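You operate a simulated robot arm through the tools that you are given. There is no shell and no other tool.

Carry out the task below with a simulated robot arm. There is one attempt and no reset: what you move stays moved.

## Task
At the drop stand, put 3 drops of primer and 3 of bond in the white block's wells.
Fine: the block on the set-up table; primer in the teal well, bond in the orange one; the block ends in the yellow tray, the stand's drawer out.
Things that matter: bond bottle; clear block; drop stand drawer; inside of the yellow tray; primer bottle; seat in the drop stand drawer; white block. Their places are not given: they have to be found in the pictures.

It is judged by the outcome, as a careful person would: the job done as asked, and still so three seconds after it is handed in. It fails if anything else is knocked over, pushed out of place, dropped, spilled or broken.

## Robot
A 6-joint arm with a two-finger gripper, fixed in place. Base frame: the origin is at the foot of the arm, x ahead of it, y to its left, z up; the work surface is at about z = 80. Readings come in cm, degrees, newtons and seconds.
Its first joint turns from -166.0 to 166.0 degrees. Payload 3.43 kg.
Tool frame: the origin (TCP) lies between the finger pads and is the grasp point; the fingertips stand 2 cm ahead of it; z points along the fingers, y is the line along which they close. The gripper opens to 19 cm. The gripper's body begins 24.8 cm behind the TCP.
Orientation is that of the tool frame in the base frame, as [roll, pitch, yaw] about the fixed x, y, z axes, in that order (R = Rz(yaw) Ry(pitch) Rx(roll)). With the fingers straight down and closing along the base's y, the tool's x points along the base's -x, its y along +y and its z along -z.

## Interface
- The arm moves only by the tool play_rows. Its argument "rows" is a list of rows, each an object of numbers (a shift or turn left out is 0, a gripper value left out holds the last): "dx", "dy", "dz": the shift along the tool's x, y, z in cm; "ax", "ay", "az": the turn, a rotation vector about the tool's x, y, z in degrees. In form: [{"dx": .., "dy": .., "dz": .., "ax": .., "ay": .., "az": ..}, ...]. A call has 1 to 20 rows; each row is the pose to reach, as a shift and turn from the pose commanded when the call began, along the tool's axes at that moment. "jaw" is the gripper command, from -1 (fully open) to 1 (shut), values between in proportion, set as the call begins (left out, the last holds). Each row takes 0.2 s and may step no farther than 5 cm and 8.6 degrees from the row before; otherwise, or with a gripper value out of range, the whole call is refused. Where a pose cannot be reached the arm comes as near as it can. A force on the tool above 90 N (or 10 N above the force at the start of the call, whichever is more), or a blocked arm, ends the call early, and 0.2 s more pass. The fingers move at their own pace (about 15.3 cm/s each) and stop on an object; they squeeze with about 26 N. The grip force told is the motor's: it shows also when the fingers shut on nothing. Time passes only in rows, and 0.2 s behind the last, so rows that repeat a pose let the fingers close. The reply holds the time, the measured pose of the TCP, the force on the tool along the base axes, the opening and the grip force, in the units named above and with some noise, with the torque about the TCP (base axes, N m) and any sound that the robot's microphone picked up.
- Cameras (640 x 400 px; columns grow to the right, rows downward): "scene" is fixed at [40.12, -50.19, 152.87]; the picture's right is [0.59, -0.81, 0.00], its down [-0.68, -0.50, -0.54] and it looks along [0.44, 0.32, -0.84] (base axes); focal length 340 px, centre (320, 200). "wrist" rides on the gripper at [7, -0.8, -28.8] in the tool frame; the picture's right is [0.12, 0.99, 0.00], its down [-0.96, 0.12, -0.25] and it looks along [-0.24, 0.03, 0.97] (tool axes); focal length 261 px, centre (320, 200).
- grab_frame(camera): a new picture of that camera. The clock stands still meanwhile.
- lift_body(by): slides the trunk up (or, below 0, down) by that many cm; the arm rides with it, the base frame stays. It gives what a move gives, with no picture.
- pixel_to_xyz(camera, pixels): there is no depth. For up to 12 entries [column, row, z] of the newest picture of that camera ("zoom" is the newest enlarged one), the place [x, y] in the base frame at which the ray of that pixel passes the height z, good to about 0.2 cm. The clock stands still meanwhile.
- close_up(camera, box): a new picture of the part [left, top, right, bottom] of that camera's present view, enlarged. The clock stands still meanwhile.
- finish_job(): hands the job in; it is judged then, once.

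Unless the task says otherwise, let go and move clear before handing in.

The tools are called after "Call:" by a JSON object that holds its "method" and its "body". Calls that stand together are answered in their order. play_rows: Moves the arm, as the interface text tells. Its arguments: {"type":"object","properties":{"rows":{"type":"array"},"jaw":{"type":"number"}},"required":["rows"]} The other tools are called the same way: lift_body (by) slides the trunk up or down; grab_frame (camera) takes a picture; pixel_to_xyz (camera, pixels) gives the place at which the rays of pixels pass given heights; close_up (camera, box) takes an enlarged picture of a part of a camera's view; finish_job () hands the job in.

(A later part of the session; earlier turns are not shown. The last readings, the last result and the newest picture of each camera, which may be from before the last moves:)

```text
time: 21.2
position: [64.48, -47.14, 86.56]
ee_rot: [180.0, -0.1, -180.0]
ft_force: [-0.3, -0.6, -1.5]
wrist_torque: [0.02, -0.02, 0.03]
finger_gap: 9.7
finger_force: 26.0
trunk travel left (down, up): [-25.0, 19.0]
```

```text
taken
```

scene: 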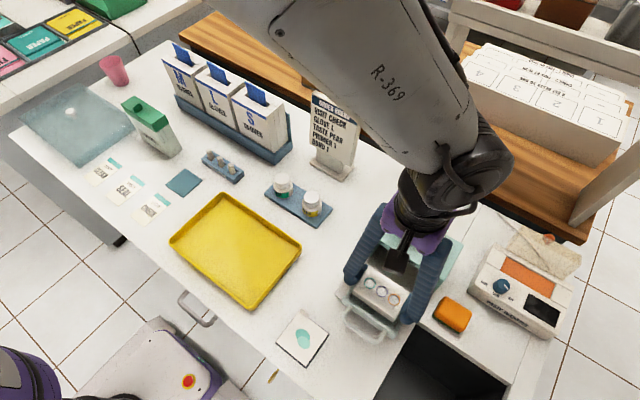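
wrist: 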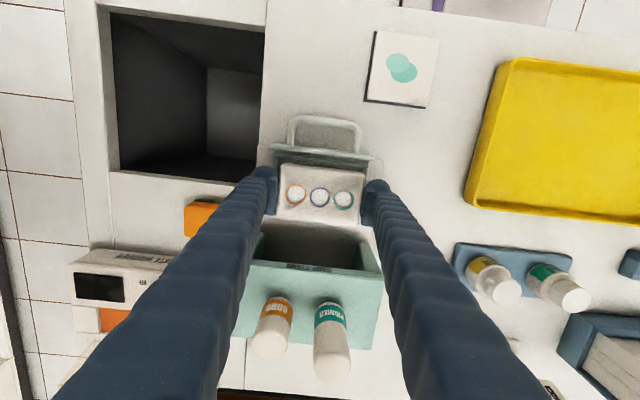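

Call:
{"method": "close_up", "body": {"camera": "wrist", "box": [260, 110, 385, 235]}}

Call:
{"method": "close_up", "body": {"camera": "scene", "box": [330, 240, 430, 350]}}

```text
3.20 times, centred on (322, 172) of wrist
```

zoom: 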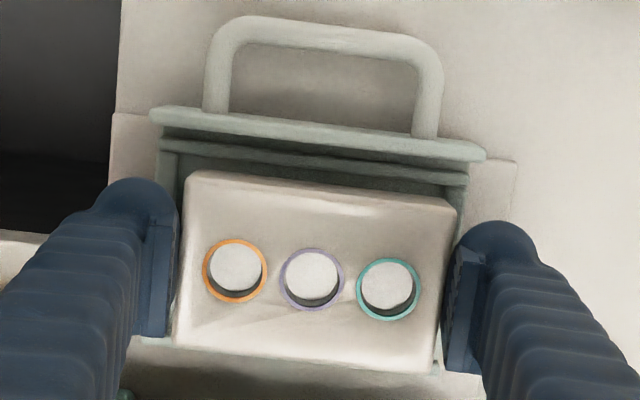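

```text
3.64 times, centred on (380, 295) of scene
```

zoom: 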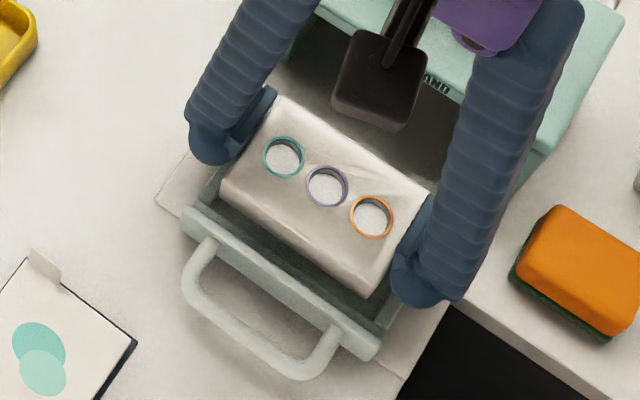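

The block hangs squarely over the seat. I'll lower in small steps and watch the force.

Call:
{"method": "play_rows", "body": {"rows": [{"dz": 0.5}, {"dz": 1.0}, {"dz": 1.0}]}}

Call:
{"method": "play_rows", "body": {"rows": [{"dz": 0.3}, {"dz": 0.3}]}}

Call:
{"method": "play_rows", "body": {"rows": [{"dz": 0.3}, {"dz": 0.3}]}}

```text
time: 22.0
position: [64.65, -47.28, 85.63]
ee_rot: [179.9, -0.1, -179.9]
ft_force: [0.2, -0.5, -1.8]
wrist_torque: [0.01, 0.0, -0.01]
finger_gap: 9.72
finger_force: 25.7
trunk travel left (down, up): [-25.0, 19.0]
```

```text
time: 22.6
position: [64.57, -47.24, 85.17]
ee_rot: [179.9, -0.1, 180.0]
ft_force: [-0.4, 0.0, -1.6]
wrist_torque: [0.02, -0.02, 0.03]
finger_gap: 9.73
finger_force: 25.4
trunk travel left (down, up): [-25.0, 19.0]
```

```text
time: 23.2
position: [64.64, -47.16, 84.93]
ee_rot: [180.0, 0.0, -180.0]
ft_force: [-0.2, -0.3, 1.0]
wrist_torque: [0.1, 0.0, 0.01]
finger_gap: 9.73
finger_force: 26.2
trunk travel left (down, up): [-25.0, 19.0]
```

The vertical force went from −1.6 to +1.0 N at TCP z≈84.9, so something is touching; I'll look closely.

Call:
{"method": "close_up", "body": {"camera": "wrist", "box": [260, 110, 385, 235]}}

Call:
{"method": "close_up", "body": {"camera": "scene", "box": [335, 250, 425, 340]}}

```text
3.20 times, centred on (322, 172) of wrist
```

zoom: 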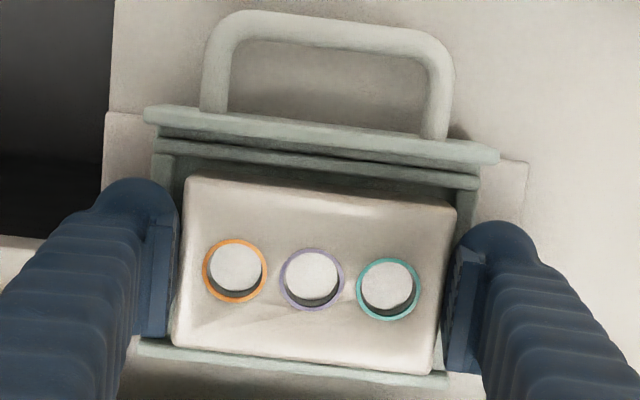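

```text
4.44 times, centred on (380, 295) of scene
```

zoom: 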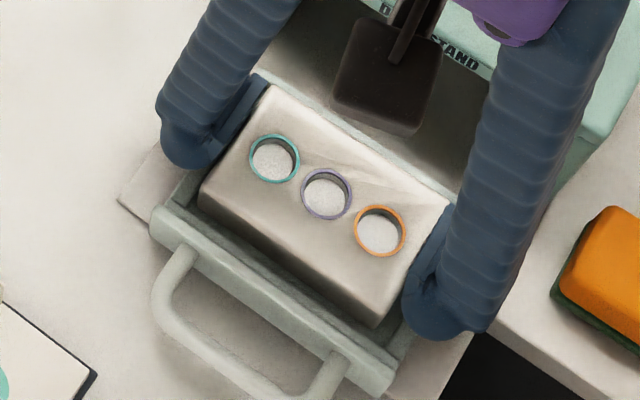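

Call:
{"method": "pixel_to_xyz", "body": {"camera": "zoom", "pixels": [[200, 210, 81.4], [375, 328, 81.4], [268, 85, 84.1], [450, 203, 84.1], [203, 187, 84.1], [385, 310, 84.1], [258, 70, 82.5], [460, 200, 82.5], [327, 194, 84.1], [274, 159, 84.1], [380, 231, 84.1]]}}

Call:
{"method": "close_up", "body": {"camera": "wrist", "box": [265, 140, 385, 235]}}

```text
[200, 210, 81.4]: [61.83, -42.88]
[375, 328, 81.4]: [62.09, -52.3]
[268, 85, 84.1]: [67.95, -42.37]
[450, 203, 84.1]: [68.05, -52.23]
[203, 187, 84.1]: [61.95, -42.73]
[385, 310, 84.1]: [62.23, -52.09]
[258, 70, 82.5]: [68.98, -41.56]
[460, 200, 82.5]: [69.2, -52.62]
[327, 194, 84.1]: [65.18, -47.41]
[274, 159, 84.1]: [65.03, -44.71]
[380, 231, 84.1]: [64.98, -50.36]
```

```text
4.21 times, centred on (325, 188) of wrist
```

zoom: 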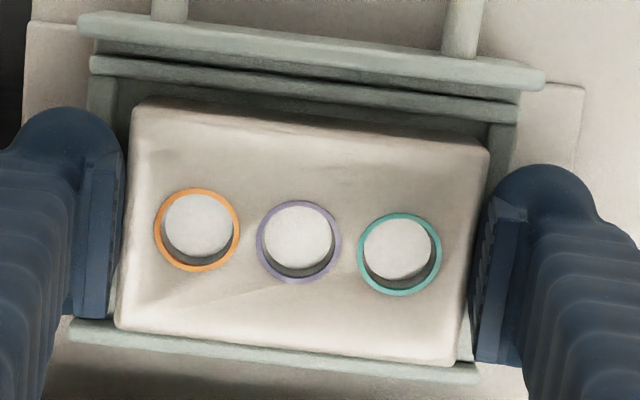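

Block spans x 62.0–68.0, y −52.25 to −42.6, inside the seat (61.3–68.5, −53.0 to −42.1). I'll lower another 0.2 cm to see whether it is resting.

Call:
{"method": "play_rows", "body": {"rows": [{"dz": 0.2}, {"dz": 0.2}]}}

```text
time: 23.8
position: [64.78, -47.22, 84.77]
ee_rot: [-179.8, 0.1, -179.9]
ft_force: [0.0, 0.0, 16.6]
wrist_torque: [0.01, 0.05, -0.13]
finger_gap: 9.76
finger_force: 26.0
trunk travel left (down, up): [-25.0, 19.0]
```

Force is 16.6 N with little torque, so it's resting evenly. I'll ease up 0.2 cm and open the jaw to about 11.7 cm.

Call:
{"method": "play_rows", "body": {"rows": [{"dz": -0.2}, {"dz": -0.2}]}}

Call:
{"method": "play_rows", "body": {"rows": [{"dz": 0}, {"dz": 0}, {"dz": 0}], "jaw": -0.2316}}

Call:
{"method": "play_rows", "body": {"rows": [{"dz": -1}, {"dz": -4}, {"dz": -8}, {"dz": -12}, {"dz": -16}, {"dz": -20}, {"dz": -24}, {"dz": -26}]}}

Call:
{"method": "grab_frame", "body": {"camera": "wrist"}}

Call:
{"method": "close_up", "body": {"camera": "scene", "box": [330, 180, 490, 350]}}

```text
time: 24.4
position: [64.68, -47.27, 84.71]
ee_rot: [180.0, -0.1, 180.0]
ft_force: [0.5, -0.5, -0.5]
wrist_torque: [-0.05, -0.07, -0.03]
finger_gap: 9.75
finger_force: 26.1
trunk travel left (down, up): [-25.0, 19.0]
```

```text
time: 25.2
position: [64.65, -47.17, 84.86]
ee_rot: [-180.0, -0.1, -179.9]
ft_force: [0.1, 0.7, -0.8]
wrist_torque: [0.02, 0.01, 0.02]
finger_gap: 11.69
finger_force: 0.0
trunk travel left (down, up): [-25.0, 19.0]
```

```text
time: 27.0
position: [64.66, -47.29, 111.1]
ee_rot: [-179.9, 0.0, -180.0]
ft_force: [0.7, 0.7, 0.1]
wrist_torque: [0.0, 0.02, -0.05]
finger_gap: 11.72
finger_force: 0.0
trunk travel left (down, up): [-25.0, 19.0]
```

```text
taken
```

wrist: 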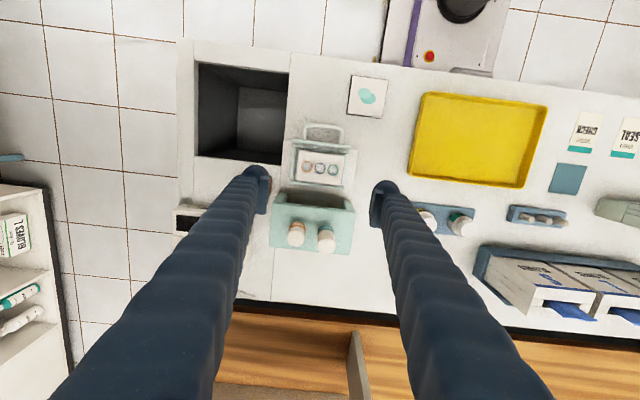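

```text
2.35 times, centred on (410, 265) of scene
```

zoom: 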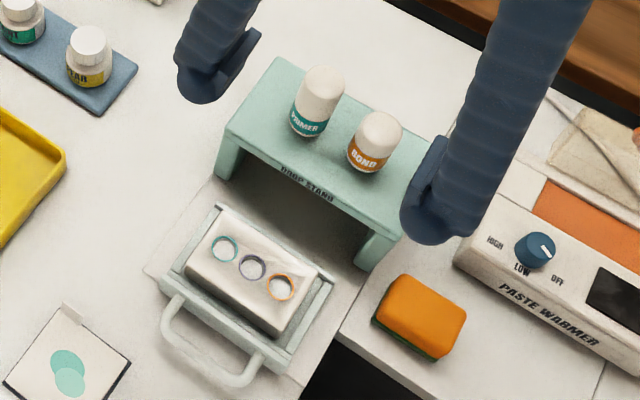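

The block sits in the seat. Next is closing the drawer: I'll look closely at the handle and front bar.

Call:
{"method": "close_up", "body": {"camera": "wrist", "box": [280, 110, 370, 200]}}

Call:
{"method": "close_up", "body": {"camera": "scene", "box": [330, 265, 430, 350]}}

```text
4.44 times, centred on (325, 155) of wrist
```

zoom: 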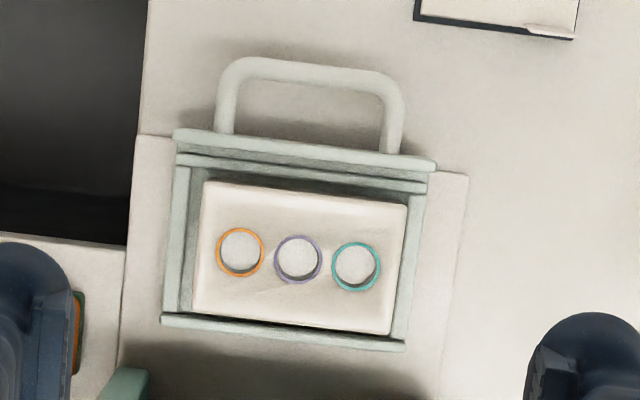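

```text
4.71 times, centred on (380, 308) of scene
```

zoom: 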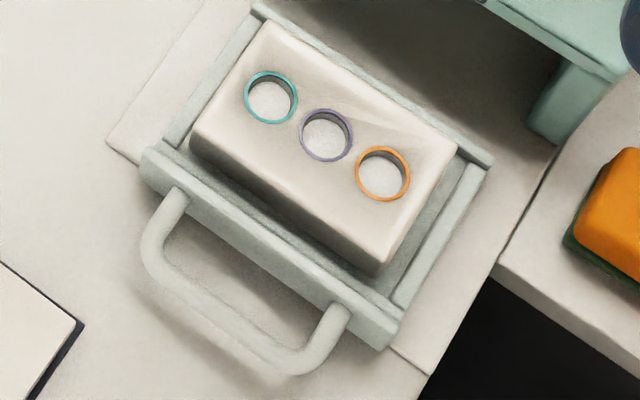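

Call:
{"method": "pixel_to_xyz", "body": {"camera": "zoom", "pixels": [[228, 318, 81], [228, 318, 82], [228, 318, 83], [228, 318, 84], [270, 98, 84], [326, 134, 84], [382, 174, 84], [142, 155, 83.5], [398, 325, 83.5]]}}

Call:
{"method": "pixel_to_xyz", "body": {"camera": "wrist", "pixels": [[323, 126.5, 81], [323, 126.5, 83], [309.2, 125, 82], [336.7, 128, 82], [323.2, 124.1, 82], [322.7, 129.1, 82], [321.6, 140.8, 83.5], [307, 166.7, 84], [320, 168.3, 84], [332.9, 169.9, 84]]}}

```text
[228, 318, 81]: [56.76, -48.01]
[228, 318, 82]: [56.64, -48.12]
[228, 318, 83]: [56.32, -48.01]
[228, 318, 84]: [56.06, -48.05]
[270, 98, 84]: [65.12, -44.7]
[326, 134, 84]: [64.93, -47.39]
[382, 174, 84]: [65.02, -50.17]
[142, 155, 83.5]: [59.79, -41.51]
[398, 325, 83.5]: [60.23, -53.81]
```

```text
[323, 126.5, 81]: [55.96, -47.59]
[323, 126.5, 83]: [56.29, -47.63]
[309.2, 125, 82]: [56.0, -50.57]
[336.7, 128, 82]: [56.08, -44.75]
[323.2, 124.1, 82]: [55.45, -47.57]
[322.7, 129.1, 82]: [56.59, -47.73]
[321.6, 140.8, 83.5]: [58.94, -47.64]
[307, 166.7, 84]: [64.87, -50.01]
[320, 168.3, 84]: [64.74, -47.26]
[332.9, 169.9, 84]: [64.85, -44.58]
```

The handle bar is centred near x 56.2, z ≈83, with about 2.6 cm of room inside the U and 7.5 cm across. I'll turn the gripper 90° above it (closing along x), with the jaw narrowed, so I can grip the bar to push and later pull the drawer.

Call:
{"method": "play_rows", "body": {"rows": [{"dx": 0.8, "az": 8}, {"dx": 1.6, "az": 16}, {"dx": 2.4, "az": 24}, {"dx": 3.2, "az": 32}, {"dx": 4, "az": 40}, {"dx": 4.8, "az": 48}, {"dx": 5.6, "az": 56}, {"dx": 6.4, "az": 64}, {"dx": 7.2, "az": 72}, {"dx": 8, "az": 80}, {"dx": 8.47, "dy": -0.15, "az": 86}, {"dx": 8.47, "dy": -0.15, "az": 90}, {"dx": 8.47, "dy": -0.15, "az": 90}], "jaw": 0.6}}

Call:
{"method": "grab_frame", "body": {"camera": "wrist"}}

Call:
{"method": "grab_frame", "body": {"camera": "scene"}}

```text
time: 29.8
position: [56.28, -47.49, 110.87]
ee_rot: [180.0, 0.0, 89.9]
ft_force: [-0.2, 0.1, -0.2]
wrist_torque: [-0.06, -0.02, -0.02]
finger_gap: 3.8
finger_force: 0.1
trunk travel left (down, up): [-25.0, 19.0]
```

```text
taken
```

wrist: 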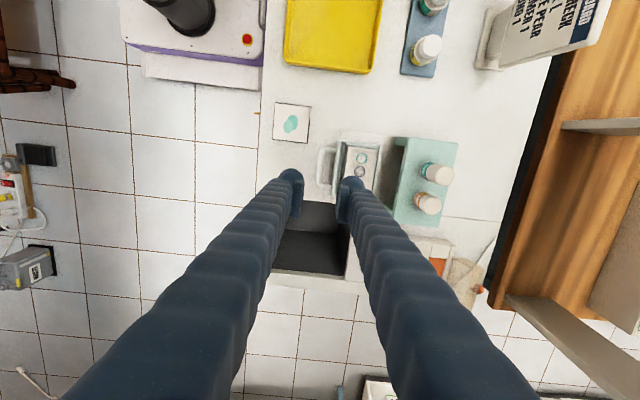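

```text
taken
```

scene: 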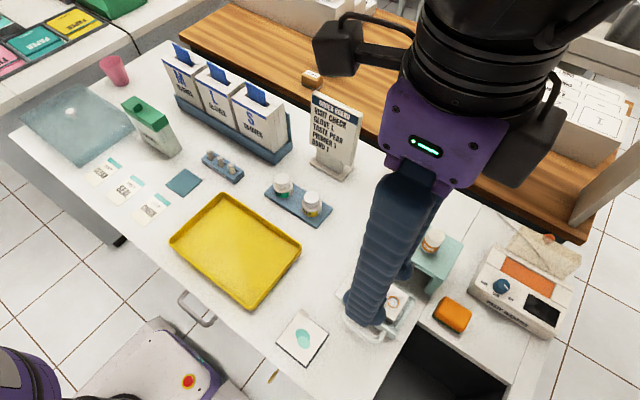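

The gripper is turned; image right is now +x. I'll come down to about z 94 for a closer look at the handle between the fingers.

Call:
{"method": "play_rows", "body": {"rows": [{"dz": 4}, {"dz": 8}, {"dz": 12}, {"dz": 15}, {"dz": 16}, {"dz": 16}]}}

Call:
{"method": "grab_frame", "body": {"camera": "wrist"}}

Call:
{"method": "close_up", "body": {"camera": "wrist", "box": [270, 130, 400, 230]}}

```text
time: 31.2
position: [56.48, -47.37, 94.91]
ee_rot: [-179.9, 0.0, 90.0]
ft_force: [-0.5, 0.0, 0.2]
wrist_torque: [0.01, 0.04, 0.03]
finger_gap: 3.79
finger_force: 0.0
trunk travel left (down, up): [-25.0, 19.0]
```

```text
taken
```

wrist: 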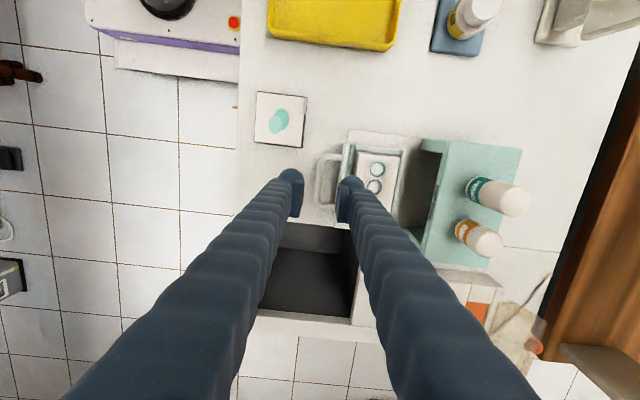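

```text
4.00 times, centred on (335, 180) of wrist
```

zoom: 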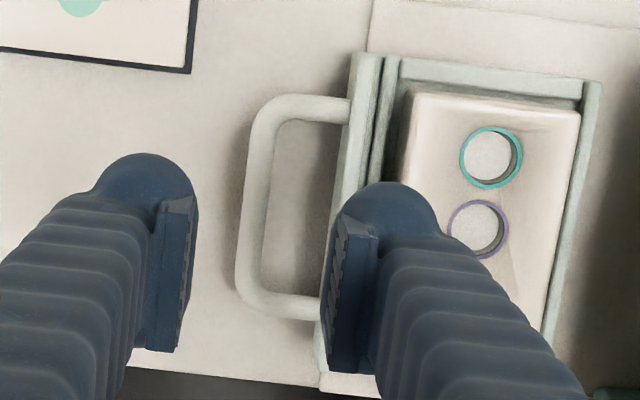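

Call:
{"method": "pixel_to_xyz", "body": {"camera": "zoom", "pixels": [[254, 205, 83], [240, 205, 83], [270, 205, 83], [345, 125, 83], [352, 60, 83], [318, 370, 83], [310, 107, 83], [290, 305, 83], [265, 130, 83], [245, 280, 83]]}}

```text
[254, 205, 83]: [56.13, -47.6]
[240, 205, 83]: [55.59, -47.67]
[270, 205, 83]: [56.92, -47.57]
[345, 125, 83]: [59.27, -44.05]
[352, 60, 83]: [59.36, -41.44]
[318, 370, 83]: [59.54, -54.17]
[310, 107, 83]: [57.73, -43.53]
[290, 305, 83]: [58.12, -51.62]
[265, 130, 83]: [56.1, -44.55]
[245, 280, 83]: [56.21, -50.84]
```

The bar is centred at (56.15, −47.6) with the front panel's face at x≈59.4. I'll narrow the jaw to 2.0 cm and come down to just above the bar to check before going around it.

Call:
{"method": "play_rows", "body": {"rows": [{"dz": 2}, {"dz": 5}, {"dz": 7.5}, {"dz": 8.5}, {"dz": 8.5}], "jaw": 0.7895}}

Call:
{"method": "close_up", "body": {"camera": "wrist", "box": [270, 130, 400, 230]}}

Call:
{"method": "close_up", "body": {"camera": "scene", "box": [330, 255, 430, 350]}}

```text
time: 32.4
position: [56.31, -47.49, 86.25]
ee_rot: [180.0, -0.1, 90.0]
ft_force: [1.0, 0.1, 0.5]
wrist_torque: [0.0, -0.01, 0.0]
finger_gap: 2.02
finger_force: 0.0
trunk travel left (down, up): [-25.0, 19.0]
```

```text
4.00 times, centred on (335, 180) of wrist
```

zoom: 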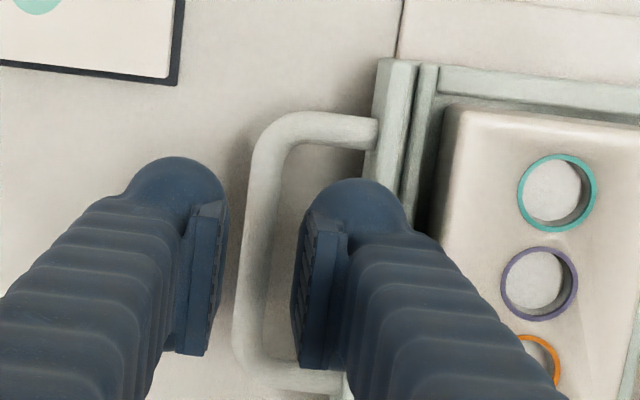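

```text
4.21 times, centred on (380, 302) of scene
```

zoom: 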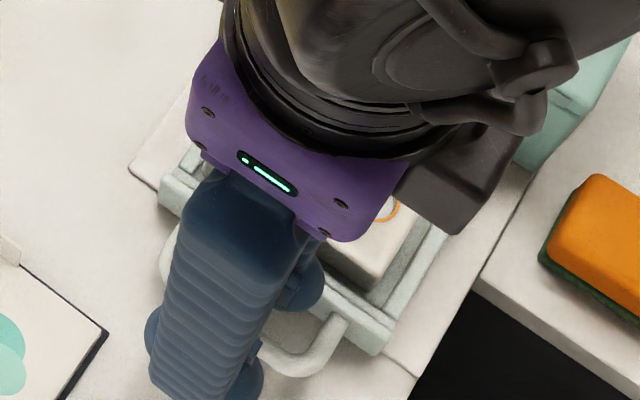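

The bar lies between the pads and the inner finger fits between the bar and the front panel. I'll lower in steps, watching the force.

Call:
{"method": "play_rows", "body": {"rows": [{"dz": 0.7}, {"dz": 1.4}, {"dz": 1.4}]}}

Call:
{"method": "play_rows", "body": {"rows": [{"dz": 0.8}, {"dz": 1.5}, {"dz": 1.5}]}}

```text
time: 33.2
position: [56.37, -47.3, 85.08]
ee_rot: [180.0, 0.1, 90.0]
ft_force: [0.6, 3.4, 10.7]
wrist_torque: [0.18, -0.41, 0.11]
finger_gap: 2.02
finger_force: 0.5
trunk travel left (down, up): [-25.0, 19.0]
```

```text
time: 33.7
position: [56.71, -47.46, 84.92]
ee_rot: [179.4, 0.5, 90.1]
ft_force: [0.8, 17.2, 44.2]
wrist_torque: [0.47, -1.67, 0.72]
finger_gap: 2.14
finger_force: 1.8
trunk travel left (down, up): [-25.0, 19.0]
stopped in row 2: the force on the tool passed its limit at 101 N (the readings are from after the stop); the commanded pose is now the measured one
```

The descent met resistance (torque points to contact about 3.8 cm ahead of the TCP, i.e. at the front panel), so I'm backing straight up right away and looking.

Call:
{"method": "play_rows", "body": {"rows": [{"dz": -1}, {"dz": -3}, {"dz": -5}, {"dz": -5}]}}

Call:
{"method": "grab_frame", "body": {"camera": "wrist"}}

Call:
{"method": "close_up", "body": {"camera": "wrist", "box": [270, 130, 430, 250]}}

Call:
{"method": "grab_frame", "body": {"camera": "scene"}}

```text
time: 34.7
position: [56.48, -47.5, 89.45]
ee_rot: [179.8, 0.3, 90.0]
ft_force: [-0.3, -0.5, -0.3]
wrist_torque: [-0.04, 0.03, 0.04]
finger_gap: 1.99
finger_force: 0.1
trunk travel left (down, up): [-25.0, 19.0]
```

```text
taken
```

wrist: 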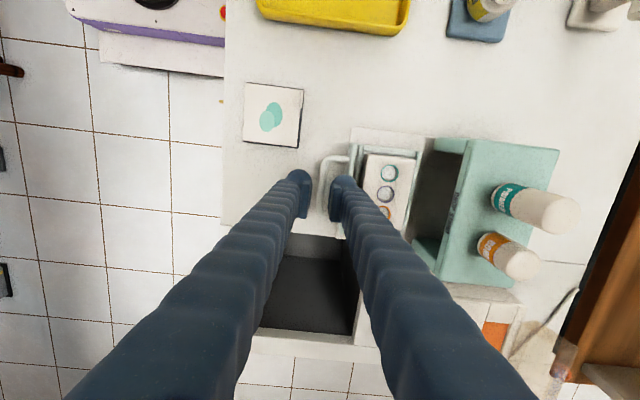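

```text
3.33 times, centred on (350, 190) of wrist
```

zoom: 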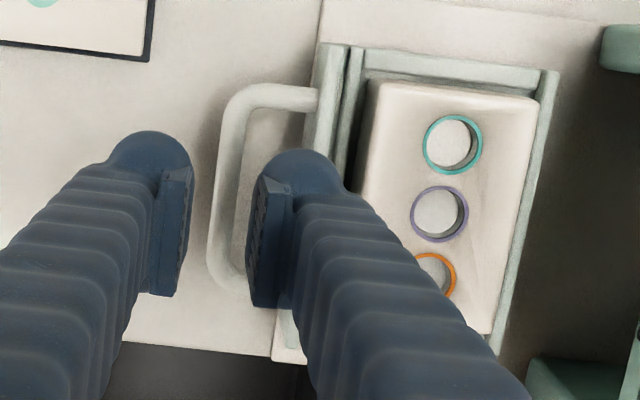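

```text
taken
```

scene: 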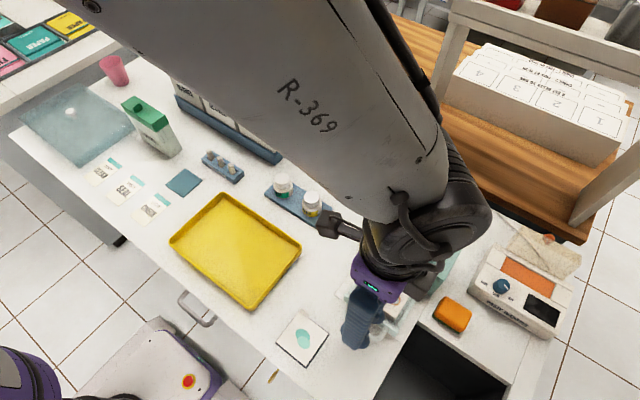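

Call:
{"method": "pixel_to_xyz", "body": {"camera": "zoom", "pixels": [[345, 180, 87.5], [262, 175, 87.5], [290, 190, 87.5], [250, 300, 87.5], [280, 310, 87.5], [300, 150, 87.5], [228, 200, 83], [245, 200, 83], [215, 200, 83], [308, 100, 83], [322, 45, 83], [335, 100, 83]]}}

```text
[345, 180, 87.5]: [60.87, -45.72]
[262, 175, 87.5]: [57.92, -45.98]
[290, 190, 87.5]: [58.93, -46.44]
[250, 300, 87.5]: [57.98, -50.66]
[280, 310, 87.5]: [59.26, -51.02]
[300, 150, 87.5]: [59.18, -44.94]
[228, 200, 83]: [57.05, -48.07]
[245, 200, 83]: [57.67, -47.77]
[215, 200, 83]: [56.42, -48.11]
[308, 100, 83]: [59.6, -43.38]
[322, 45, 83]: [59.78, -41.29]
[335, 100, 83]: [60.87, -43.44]
```

The finger body is thicker than the room behind the bar, so gripping the bar that way won't work; the drawer itself still looks in place. I'll rise, straighten the small tilt, turn back, and check whether anything shifted.

Call:
{"method": "play_rows", "body": {"rows": [{"dz": -4, "ax": 0.2, "ay": 0.3}, {"dz": -8, "ax": 0.2, "ay": 0.3}, {"dz": -12, "ax": 0.2, "ay": 0.3}, {"dz": -16, "ax": 0.2, "ay": 0.3}, {"dz": -20, "ax": 0.2, "ay": 0.3}, {"dz": -21.4, "ax": 0.2, "ay": 0.3}, {"dz": -21.4, "ax": 0.2, "ay": 0.3}]}}

Call:
{"method": "play_rows", "body": {"rows": [{"dy": 0.8, "az": -8}, {"dy": 1.6, "az": -16}, {"dy": 2.4, "az": -24}, {"dy": 3.2, "az": -32}, {"dy": 4, "az": -40}, {"dy": 4.8, "az": -48}, {"dy": 5.6, "az": -56}, {"dy": 6.4, "az": -64}, {"dy": 7.2, "az": -72}, {"dy": 8, "az": -80}, {"dy": 8.2, "az": -86}, {"dy": 8.2, "az": -90}, {"dy": 8.2, "az": -90}], "jaw": -0.2316}}

Call:
{"method": "grab_frame", "body": {"camera": "wrist"}}

Call:
{"method": "close_up", "body": {"camera": "wrist", "box": [280, 110, 370, 200]}}

Call:
{"method": "close_up", "body": {"camera": "scene", "box": [330, 265, 430, 350]}}

```text
time: 36.3
position: [56.56, -47.49, 110.7]
ee_rot: [179.9, 0.0, 90.0]
ft_force: [0.4, -0.4, -0.7]
wrist_torque: [0.01, 0.02, 0.02]
finger_gap: 1.98
finger_force: 0.1
trunk travel left (down, up): [-25.0, 19.0]
```

```text
time: 39.1
position: [64.81, -47.44, 110.84]
ee_rot: [180.0, 0.1, -180.0]
ft_force: [0.2, 0.2, -0.6]
wrist_torque: [-0.01, -0.02, 0.02]
finger_gap: 11.71
finger_force: 0.0
trunk travel left (down, up): [-25.0, 19.0]
```

```text
taken
```

wrist: 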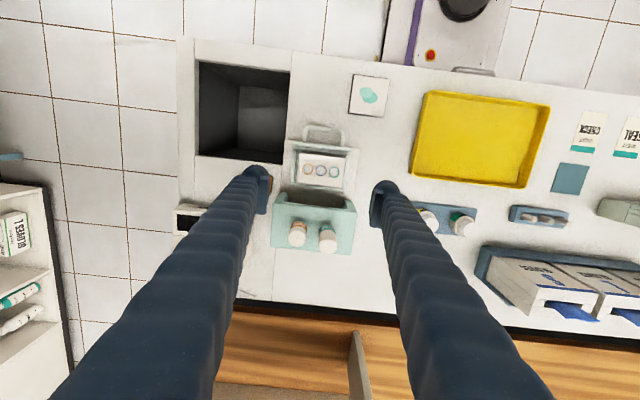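

```text
4.44 times, centred on (325, 155) of wrist
```

zoom: 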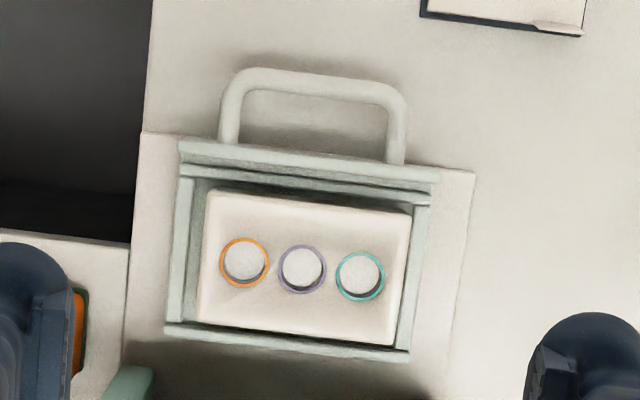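

```text
4.71 times, centred on (380, 308) of scene
```

zoom: 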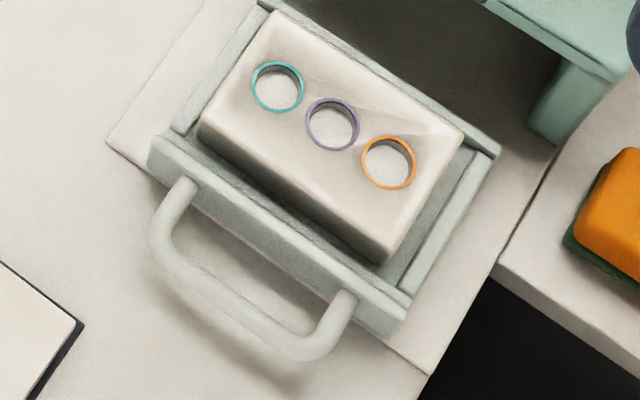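

The drawer slid in by roughly half a centimetre and the block is still seated. I'll measure the handle again: I plan to straddle its two posts from outside with the fingers closing along y.

Call:
{"method": "pixel_to_xyz", "body": {"camera": "wrist", "pixels": [[302.25, 138.1, 83], [344.4, 140.4, 83], [293, 136.5, 83], [352, 147.6, 83], [323.2, 126.2, 83], [322.5, 131, 83], [308, 169, 84], [320.9, 170.6, 84], [333.9, 172.4, 84]]}}

Call:
{"method": "pixel_to_xyz", "body": {"camera": "zoom", "pixels": [[150, 140, 83], [408, 312, 83], [165, 195, 83], [350, 320, 83], [277, 86, 84], [333, 124, 84], [389, 161, 84], [150, 165, 81], [395, 335, 81]]}}

```text
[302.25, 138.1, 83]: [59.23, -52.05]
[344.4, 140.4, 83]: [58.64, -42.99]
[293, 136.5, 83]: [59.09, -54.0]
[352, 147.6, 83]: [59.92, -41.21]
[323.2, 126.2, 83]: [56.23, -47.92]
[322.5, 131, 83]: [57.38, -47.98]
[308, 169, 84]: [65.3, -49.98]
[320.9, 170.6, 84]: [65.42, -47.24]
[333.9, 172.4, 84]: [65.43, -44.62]
```

```text
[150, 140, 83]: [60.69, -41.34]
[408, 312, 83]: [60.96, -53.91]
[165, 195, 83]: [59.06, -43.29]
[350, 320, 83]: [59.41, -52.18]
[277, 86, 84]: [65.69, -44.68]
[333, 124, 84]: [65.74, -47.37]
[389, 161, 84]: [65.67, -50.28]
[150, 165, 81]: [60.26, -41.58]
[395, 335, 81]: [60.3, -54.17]
```

The drawer moved in about 0.6 cm; the posts' outer faces are at y ≈ −52.1 and −43.1, and the front panel's face near x 59.8. I'll go down over the handle with a 10.8 cm opening, stopping above it to check.

Call:
{"method": "play_rows", "body": {"rows": [{"dx": 2.5, "dz": 2}, {"dx": 5, "dy": -0.1, "dz": 5}, {"dx": 7.6, "dy": -0.1, "dz": 9}, {"dx": 7.6, "dy": -0.1, "dz": 13}, {"dx": 7.6, "dy": -0.1, "dz": 17}, {"dx": 7.6, "dy": -0.1, "dz": 20}, {"dx": 7.6, "dy": -0.1, "dz": 22}, {"dx": 7.6, "dy": -0.1, "dz": 22}], "jaw": -0.1368}}

Call:
{"method": "grab_frame", "body": {"camera": "wrist"}}

Call:
{"method": "close_up", "body": {"camera": "wrist", "box": [250, 130, 400, 250]}}

Call:
{"method": "close_up", "body": {"camera": "scene", "box": [310, 240, 450, 360]}}

```text
time: 40.9
position: [57.19, -47.43, 89.02]
ee_rot: [-180.0, 0.2, 179.9]
ft_force: [-0.2, -0.6, -0.4]
wrist_torque: [0.05, 0.0, -0.01]
finger_gap: 10.77
finger_force: 0.2
trunk travel left (down, up): [-25.0, 19.0]
```

```text
taken
```

wrist: 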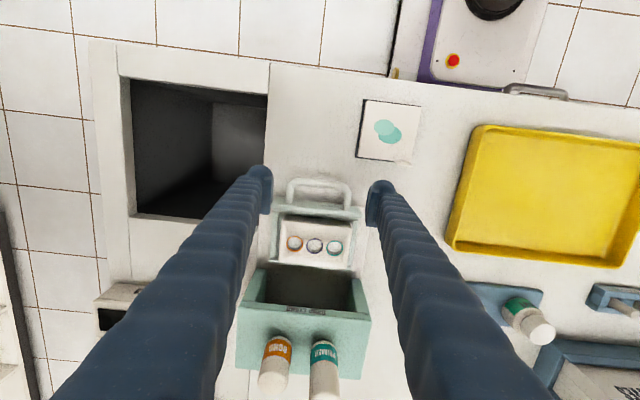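

```text
3.33 times, centred on (325, 190) of wrist
```

zoom: 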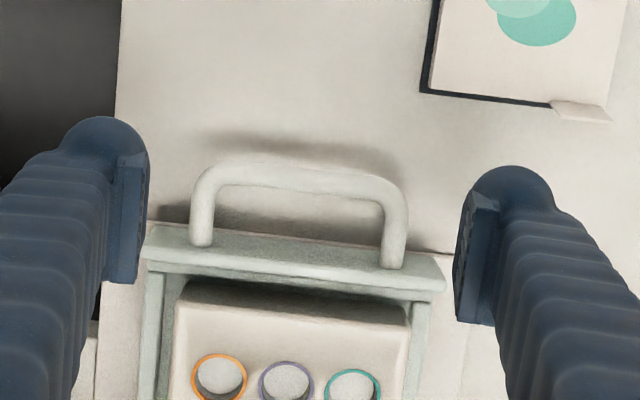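

```text
3.33 times, centred on (380, 300) of scene
```

zoom: 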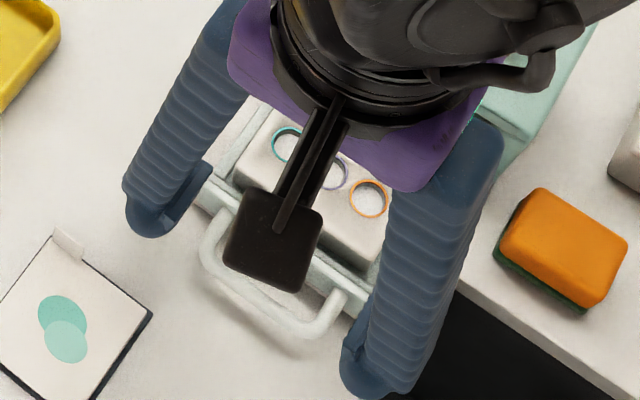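

Call:
{"method": "pixel_to_xyz", "body": {"camera": "wrist", "pixels": [[289.9, 200.5, 83], [346.9, 206.5, 83], [283, 195, 83], [353.5, 200, 83], [274, 200, 83], [361, 213, 83], [319, 179.5, 83]]}}

```text
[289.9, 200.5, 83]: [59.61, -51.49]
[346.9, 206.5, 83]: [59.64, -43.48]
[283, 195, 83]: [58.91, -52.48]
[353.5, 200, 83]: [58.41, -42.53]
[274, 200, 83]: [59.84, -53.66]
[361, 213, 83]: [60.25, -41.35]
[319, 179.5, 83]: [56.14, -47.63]
```

The posts are centred at y −47.48, matching the TCP, and the fingers will pass ahead of the panel. I'll lower in steps with force checks.

Call:
{"method": "play_rows", "body": {"rows": [{"dx": 0.2, "dz": 1.5}, {"dx": 0.2, "dz": 3}, {"dx": 0.2, "dz": 3}]}}

Call:
{"method": "play_rows", "body": {"rows": [{"dz": 0.6}, {"dz": 1.2}, {"dz": 1.2}]}}

```text
time: 41.7
position: [56.92, -47.37, 86.08]
ee_rot: [180.0, 0.2, 180.0]
ft_force: [-0.5, -0.3, -1.9]
wrist_torque: [0.02, 0.01, 0.03]
finger_gap: 10.78
finger_force: 0.1
trunk travel left (down, up): [-25.0, 19.0]
```

```text
time: 42.5
position: [57.06, -47.55, 84.59]
ee_rot: [180.0, 0.2, 179.9]
ft_force: [0.2, -0.2, 0.2]
wrist_torque: [0.03, -0.01, -0.02]
finger_gap: 10.8
finger_force: 0.2
trunk travel left (down, up): [-25.0, 19.0]
```

No contact so far (TCP z 84.6). One more centimetre down, then I'll close gently on the posts.

Call:
{"method": "play_rows", "body": {"rows": [{"dz": 0.5}, {"dz": 1.0}, {"dz": 1.0}]}}

Call:
{"method": "close_up", "body": {"camera": "wrist", "box": [250, 130, 400, 250]}}

Call:
{"method": "close_up", "body": {"camera": "scene", "box": [310, 240, 450, 360]}}

```text
time: 43.3
position: [57.04, -47.46, 83.84]
ee_rot: [-179.9, 0.2, 179.9]
ft_force: [-0.5, -0.9, 0.2]
wrist_torque: [0.0, 0.0, -0.02]
finger_gap: 10.77
finger_force: 0.0
trunk travel left (down, up): [-25.0, 19.0]
```

```text
3.33 times, centred on (325, 190) of wrist
```

zoom: 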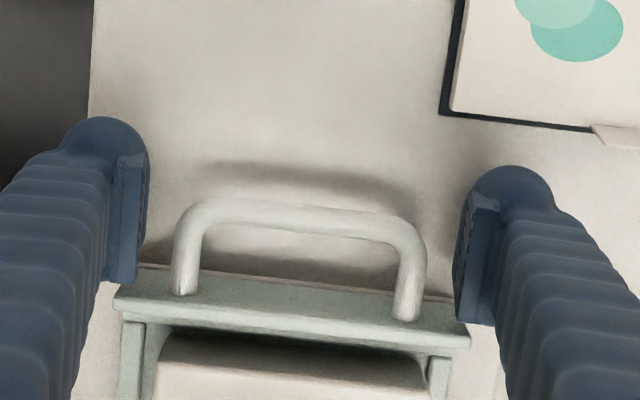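

```text
3.33 times, centred on (380, 300) of scene
```

zoom: 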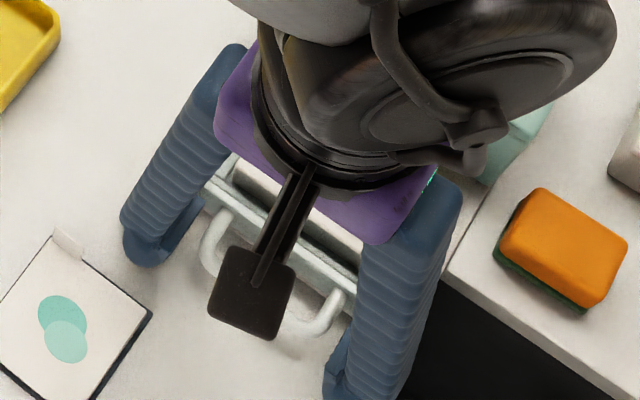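

The fingers straddle the handle (posts at zoom (185,290) and (410,315)). I'll lower 0.4 cm more and close on the posts.

Call:
{"method": "play_rows", "body": {"rows": [{"dz": 0.4}, {"dz": 0.4}]}}

Call:
{"method": "play_rows", "body": {"rows": [{"dz": 0}, {"dz": 0}, {"dz": 0}, {"dz": 0}], "jaw": 0.263}}

Call:
{"method": "close_up", "body": {"camera": "wrist", "box": [250, 130, 400, 250]}}

```text
time: 43.9
position: [56.9, -47.65, 83.31]
ee_rot: [179.9, 0.2, -179.9]
ft_force: [0.3, -0.5, 0.8]
wrist_torque: [0.02, -0.01, -0.02]
finger_gap: 10.79
finger_force: 0.0
trunk travel left (down, up): [-25.0, 19.0]
```

```text
time: 44.9
position: [57.0, -47.52, 83.35]
ee_rot: [-180.0, 0.2, 180.0]
ft_force: [0.5, -3.3, -1.1]
wrist_torque: [0.01, -0.07, 0.16]
finger_gap: 8.67
finger_force: 45.7
trunk travel left (down, up): [-25.0, 19.0]
```

```text
3.33 times, centred on (325, 190) of wrist
```

zoom: 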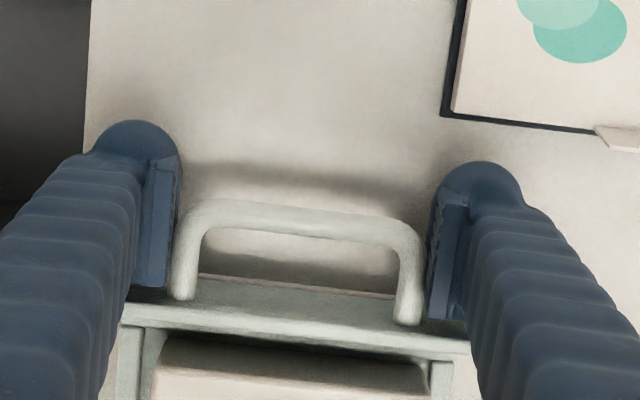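

The fingers hold the handle (gap 8.67 cm). I'll push the drawer in 9.5 cm smoothly, then check the force.

Call:
{"method": "play_rows", "body": {"rows": [{"dx": -0.4}, {"dx": -1.0}, {"dx": -2}, {"dx": -3}, {"dx": -4}, {"dx": -5}, {"dx": -6}, {"dx": -7}, {"dx": -8}, {"dx": -8.8}, {"dx": -9.3}, {"dx": -9.5}, {"dx": -9.5}]}}

Call:
{"method": "grab_frame", "body": {"camera": "wrist"}}

Call:
{"method": "grab_frame", "body": {"camera": "scene"}}

```text
time: 47.7
position: [66.42, -47.67, 83.4]
ee_rot: [-180.0, 0.1, 180.0]
ft_force: [0.0, 16.3, -1.9]
wrist_torque: [-0.07, -0.45, 0.4]
finger_gap: 8.67
finger_force: 44.9
trunk travel left (down, up): [-25.0, 19.0]
```

```text
taken
```

wrist: 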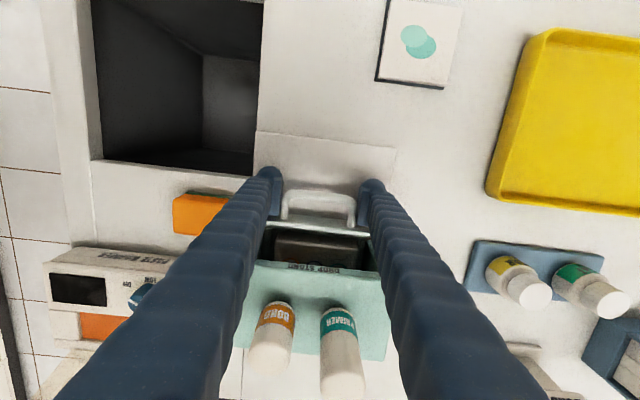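

```text
taken
```

scene: 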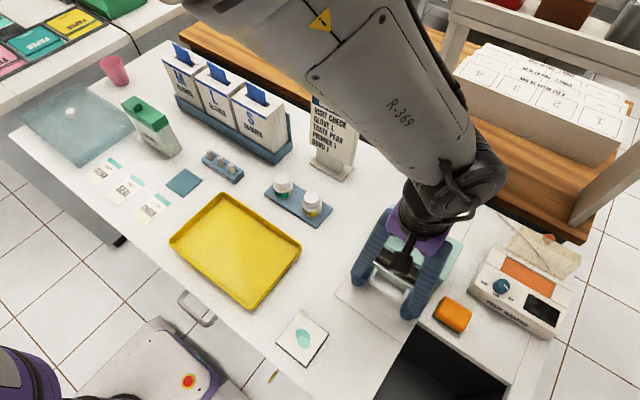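

The drawer moved in with the block; there's a 16 N side force from the slide. I'll look closer at how much remains.

Call:
{"method": "close_up", "body": {"camera": "wrist", "box": [240, 170, 400, 290]}}

Call:
{"method": "close_up", "body": {"camera": "scene", "box": [330, 200, 480, 330]}}

```text
3.33 times, centred on (320, 230) of wrist
```

zoom: 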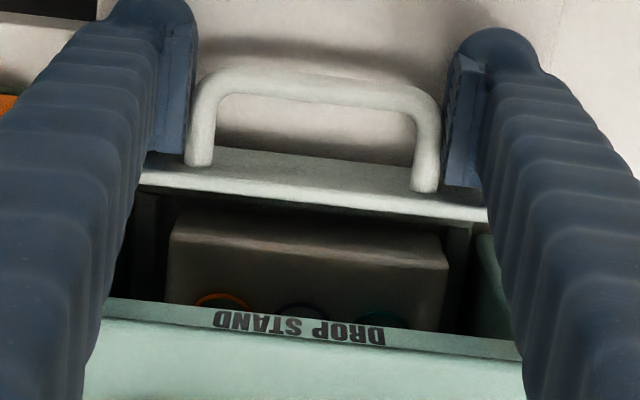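

```text
3.08 times, centred on (405, 265) of scene
```

zoom: 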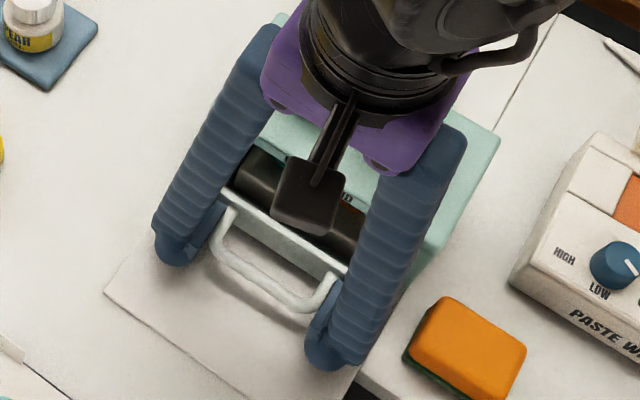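

About 1.4 cm remain for the wells to line up under the bottles. I'll push on in small steps and relieve the side force slightly.

Call:
{"method": "play_rows", "body": {"rows": [{"dx": -0.4, "dy": 0.1}, {"dx": -0.8, "dy": 0.1}, {"dx": -0.8, "dy": 0.1}]}}

Call:
{"method": "play_rows", "body": {"rows": [{"dx": -0.3}, {"dx": -0.3}]}}

```text
time: 48.5
position: [67.17, -47.59, 83.37]
ee_rot: [-180.0, 0.1, -180.0]
ft_force: [2.5, 6.0, -7.9]
wrist_torque: [-0.23, -0.11, 0.47]
finger_gap: 8.63
finger_force: 45.1
trunk travel left (down, up): [-25.0, 19.0]
```

```text
time: 49.1
position: [67.52, -47.49, 83.29]
ee_rot: [-180.0, 0.0, 180.0]
ft_force: [1.8, 1.8, -5.1]
wrist_torque: [0.12, 0.35, 0.53]
finger_gap: 8.65
finger_force: 45.3
trunk travel left (down, up): [-25.0, 19.0]
```

Still moving freely (about 10.5 cm in). I'll continue in 0.3 cm steps to find the end stop.

Call:
{"method": "play_rows", "body": {"rows": [{"dx": -0.3}, {"dx": -0.3}]}}

Call:
{"method": "play_rows", "body": {"rows": [{"dx": -0.3}, {"dx": -0.3}]}}

Call:
{"method": "close_up", "body": {"camera": "wrist", "box": [240, 170, 400, 290]}}

```text
time: 49.7
position: [67.75, -47.49, 83.26]
ee_rot: [180.0, 0.1, -179.9]
ft_force: [-2.9, 2.8, -5.6]
wrist_torque: [-0.06, 0.13, 0.37]
finger_gap: 8.62
finger_force: 44.8
trunk travel left (down, up): [-25.0, 19.0]
```

```text
time: 50.3
position: [67.79, -47.44, 83.23]
ee_rot: [179.8, -0.1, 179.9]
ft_force: [-25.7, -2.5, -6.2]
wrist_torque: [-0.17, 0.74, 0.24]
finger_gap: 8.63
finger_force: 44.9
trunk travel left (down, up): [-25.0, 19.0]
```

```text
3.33 times, centred on (320, 230) of wrist
```

zoom: 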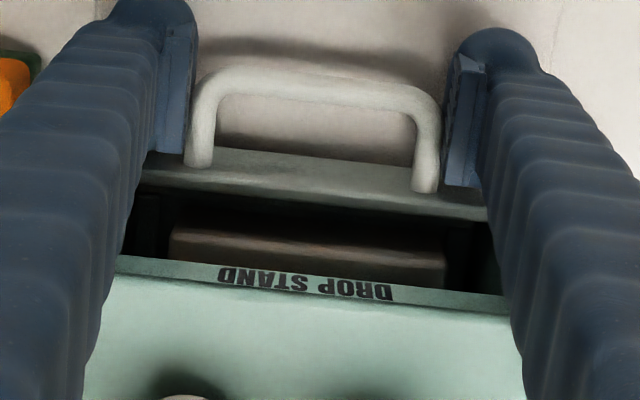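

The x force jumped to −26 N at TCP x≈67.8: the drawer has reached its stop, with the wells at x≈76.3 under the bottles. I'll relax, release the handle, and rise.

Call:
{"method": "play_rows", "body": {"rows": [{"dx": 0.25}, {"dx": 0.25}]}}

Call:
{"method": "play_rows", "body": {"rows": [{"dx": 0}, {"dx": 0}, {"dx": 0}], "jaw": -0.1368}}

Call:
{"method": "play_rows", "body": {"rows": [{"dz": -1}, {"dz": -4}, {"dz": -8}, {"dz": -12}, {"dz": -16}, {"dz": -20}, {"dz": -24}, {"dz": -28}, {"dz": -31}, {"dz": -31}]}}

Call:
{"method": "grab_frame", "body": {"camera": "wrist"}}

Call:
{"method": "grab_frame", "body": {"camera": "scene"}}

```text
time: 50.9
position: [67.77, -47.58, 83.27]
ee_rot: [179.9, 0.1, 180.0]
ft_force: [-19.1, 1.2, -15.1]
wrist_torque: [0.16, 0.01, 0.18]
finger_gap: 8.64
finger_force: 44.9
trunk travel left (down, up): [-25.0, 19.0]
```

```text
time: 51.7
position: [67.97, -47.55, 83.49]
ee_rot: [-180.0, 0.2, 180.0]
ft_force: [0.2, 0.2, -0.2]
wrist_torque: [-0.01, 0.01, -0.01]
finger_gap: 10.81
finger_force: 0.0
trunk travel left (down, up): [-25.0, 19.0]
```

```text
time: 53.9
position: [67.74, -47.28, 114.23]
ee_rot: [180.0, 0.1, -180.0]
ft_force: [0.9, 0.3, -0.4]
wrist_torque: [-0.04, -0.01, 0.0]
finger_gap: 10.79
finger_force: 0.0
trunk travel left (down, up): [-25.0, 19.0]
```

```text
taken
```

wrist: 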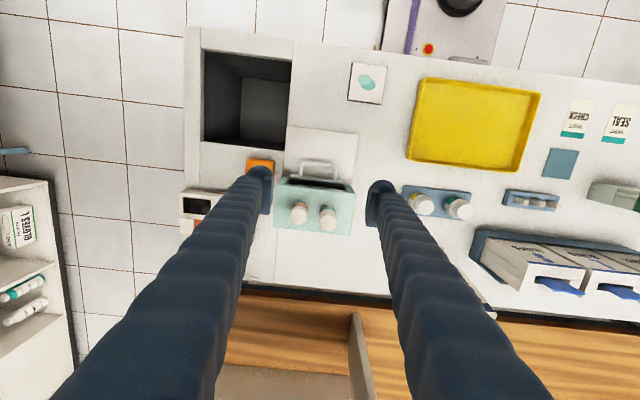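

```text
taken
```

scene: 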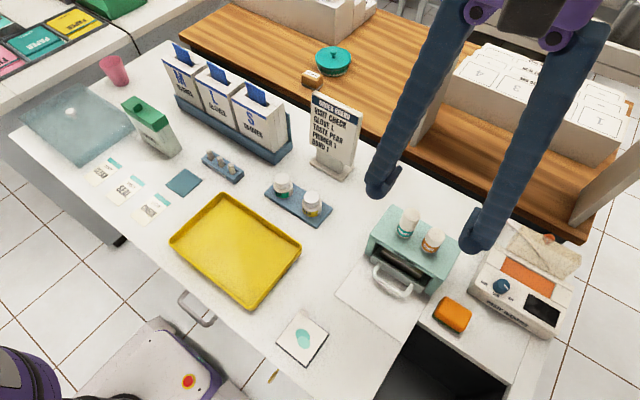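

The drawer is in. I'll enlarge the stand in both views to check it and measure the bottles.

Call:
{"method": "close_up", "body": {"camera": "scene", "box": [355, 195, 475, 310]}}

Call:
{"method": "close_up", "body": {"camera": "wrist", "box": [265, 150, 365, 245]}}

```text
3.48 times, centred on (415, 252) of scene
```

zoom: 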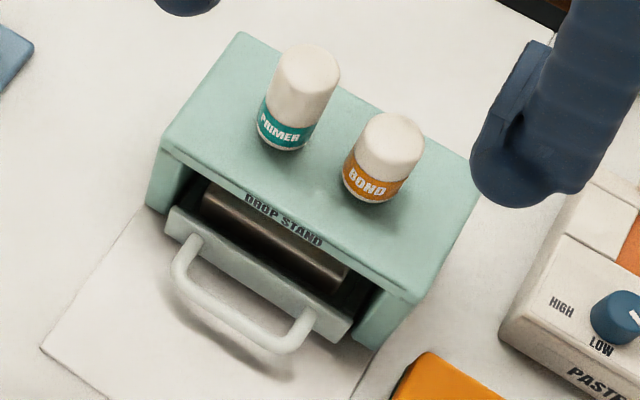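

```text
4.21 times, centred on (315, 198) of wrist
```

zoom: 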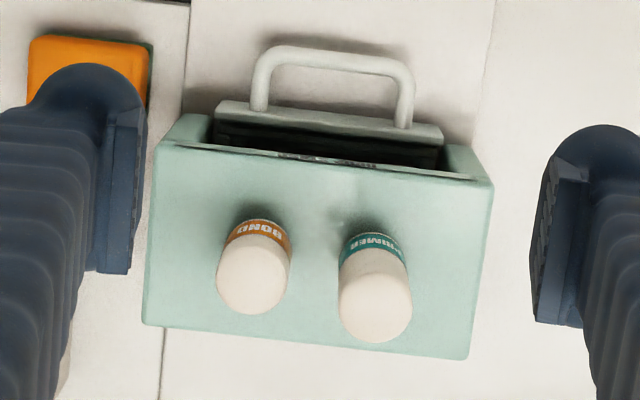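

Call:
{"method": "pixel_to_xyz", "body": {"camera": "zoom", "pixels": [[258, 219, 90], [252, 280, 96], [250, 314, 96], [217, 280, 96], [289, 275, 96], [372, 233, 90], [376, 305, 98], [376, 342, 98], [338, 300, 98], [412, 305, 98], [252, 280, 95], [376, 305, 97]]}}

Call:
{"method": "pixel_to_xyz", "body": {"camera": "scene", "pixels": [[405.5, 237, 90], [429, 252, 90], [412.3, 213, 97], [412.3, 213, 98], [412.3, 213, 99], [436.3, 231.5, 95], [436.3, 231.5, 96], [436.3, 231.5, 97]]}}

```text
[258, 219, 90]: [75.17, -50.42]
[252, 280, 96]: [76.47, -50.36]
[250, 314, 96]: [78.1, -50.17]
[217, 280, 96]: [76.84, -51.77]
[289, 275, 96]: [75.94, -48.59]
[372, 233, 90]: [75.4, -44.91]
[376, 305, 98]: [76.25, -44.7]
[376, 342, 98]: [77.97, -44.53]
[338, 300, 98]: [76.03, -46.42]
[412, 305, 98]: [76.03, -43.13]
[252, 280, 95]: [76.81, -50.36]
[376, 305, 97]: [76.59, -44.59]
```

```text
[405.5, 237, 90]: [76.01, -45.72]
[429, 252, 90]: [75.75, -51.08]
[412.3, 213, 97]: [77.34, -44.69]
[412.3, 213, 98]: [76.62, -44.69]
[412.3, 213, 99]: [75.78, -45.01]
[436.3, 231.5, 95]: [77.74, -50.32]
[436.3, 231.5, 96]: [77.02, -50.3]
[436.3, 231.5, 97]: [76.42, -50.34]
```

The bottles are at primer (76.4, −44.75, top ≈98) and bond (76.5, −50.3, top ≈96.5). I'll close the fingers and move above the primer bottle to try pressing it gently.

Call:
{"method": "play_rows", "body": {"rows": [{"dx": -2, "dy": 0.7}, {"dx": -5, "dy": 1.6}, {"dx": -8, "dy": 2.5}, {"dx": -8.55, "dy": 2.7}, {"dx": -8.55, "dy": 2.7, "dz": 3}, {"dx": -8.55, "dy": 2.7, "dz": 6}, {"dx": -8.55, "dy": 2.7, "dz": 8}, {"dx": -8.55, "dy": 2.7, "dz": 8}], "jaw": 1}}

Call:
{"method": "grab_frame", "body": {"camera": "wrist"}}

Call:
{"method": "grab_frame", "body": {"camera": "scene"}}

```text
time: 55.7
position: [76.37, -44.67, 106.08]
ee_rot: [180.0, 0.2, -180.0]
ft_force: [-0.5, -0.3, 0.0]
wrist_torque: [0.0, 0.02, 0.03]
finger_gap: 0.0
finger_force: 26.1
trunk travel left (down, up): [-25.0, 19.0]
```

```text
taken
```

wrist: 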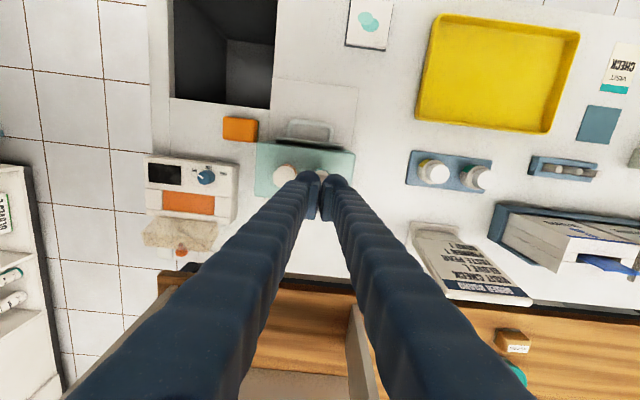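

```text
taken
```

scene: 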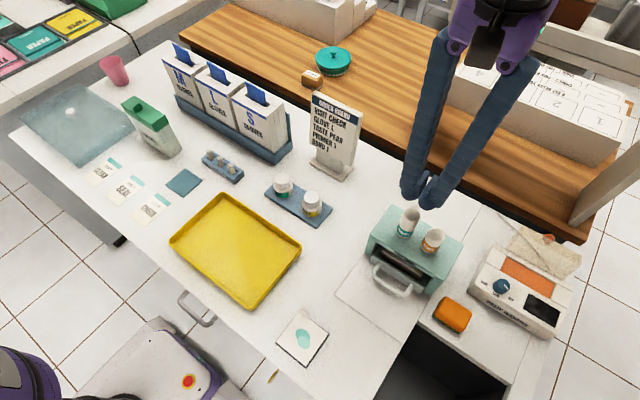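

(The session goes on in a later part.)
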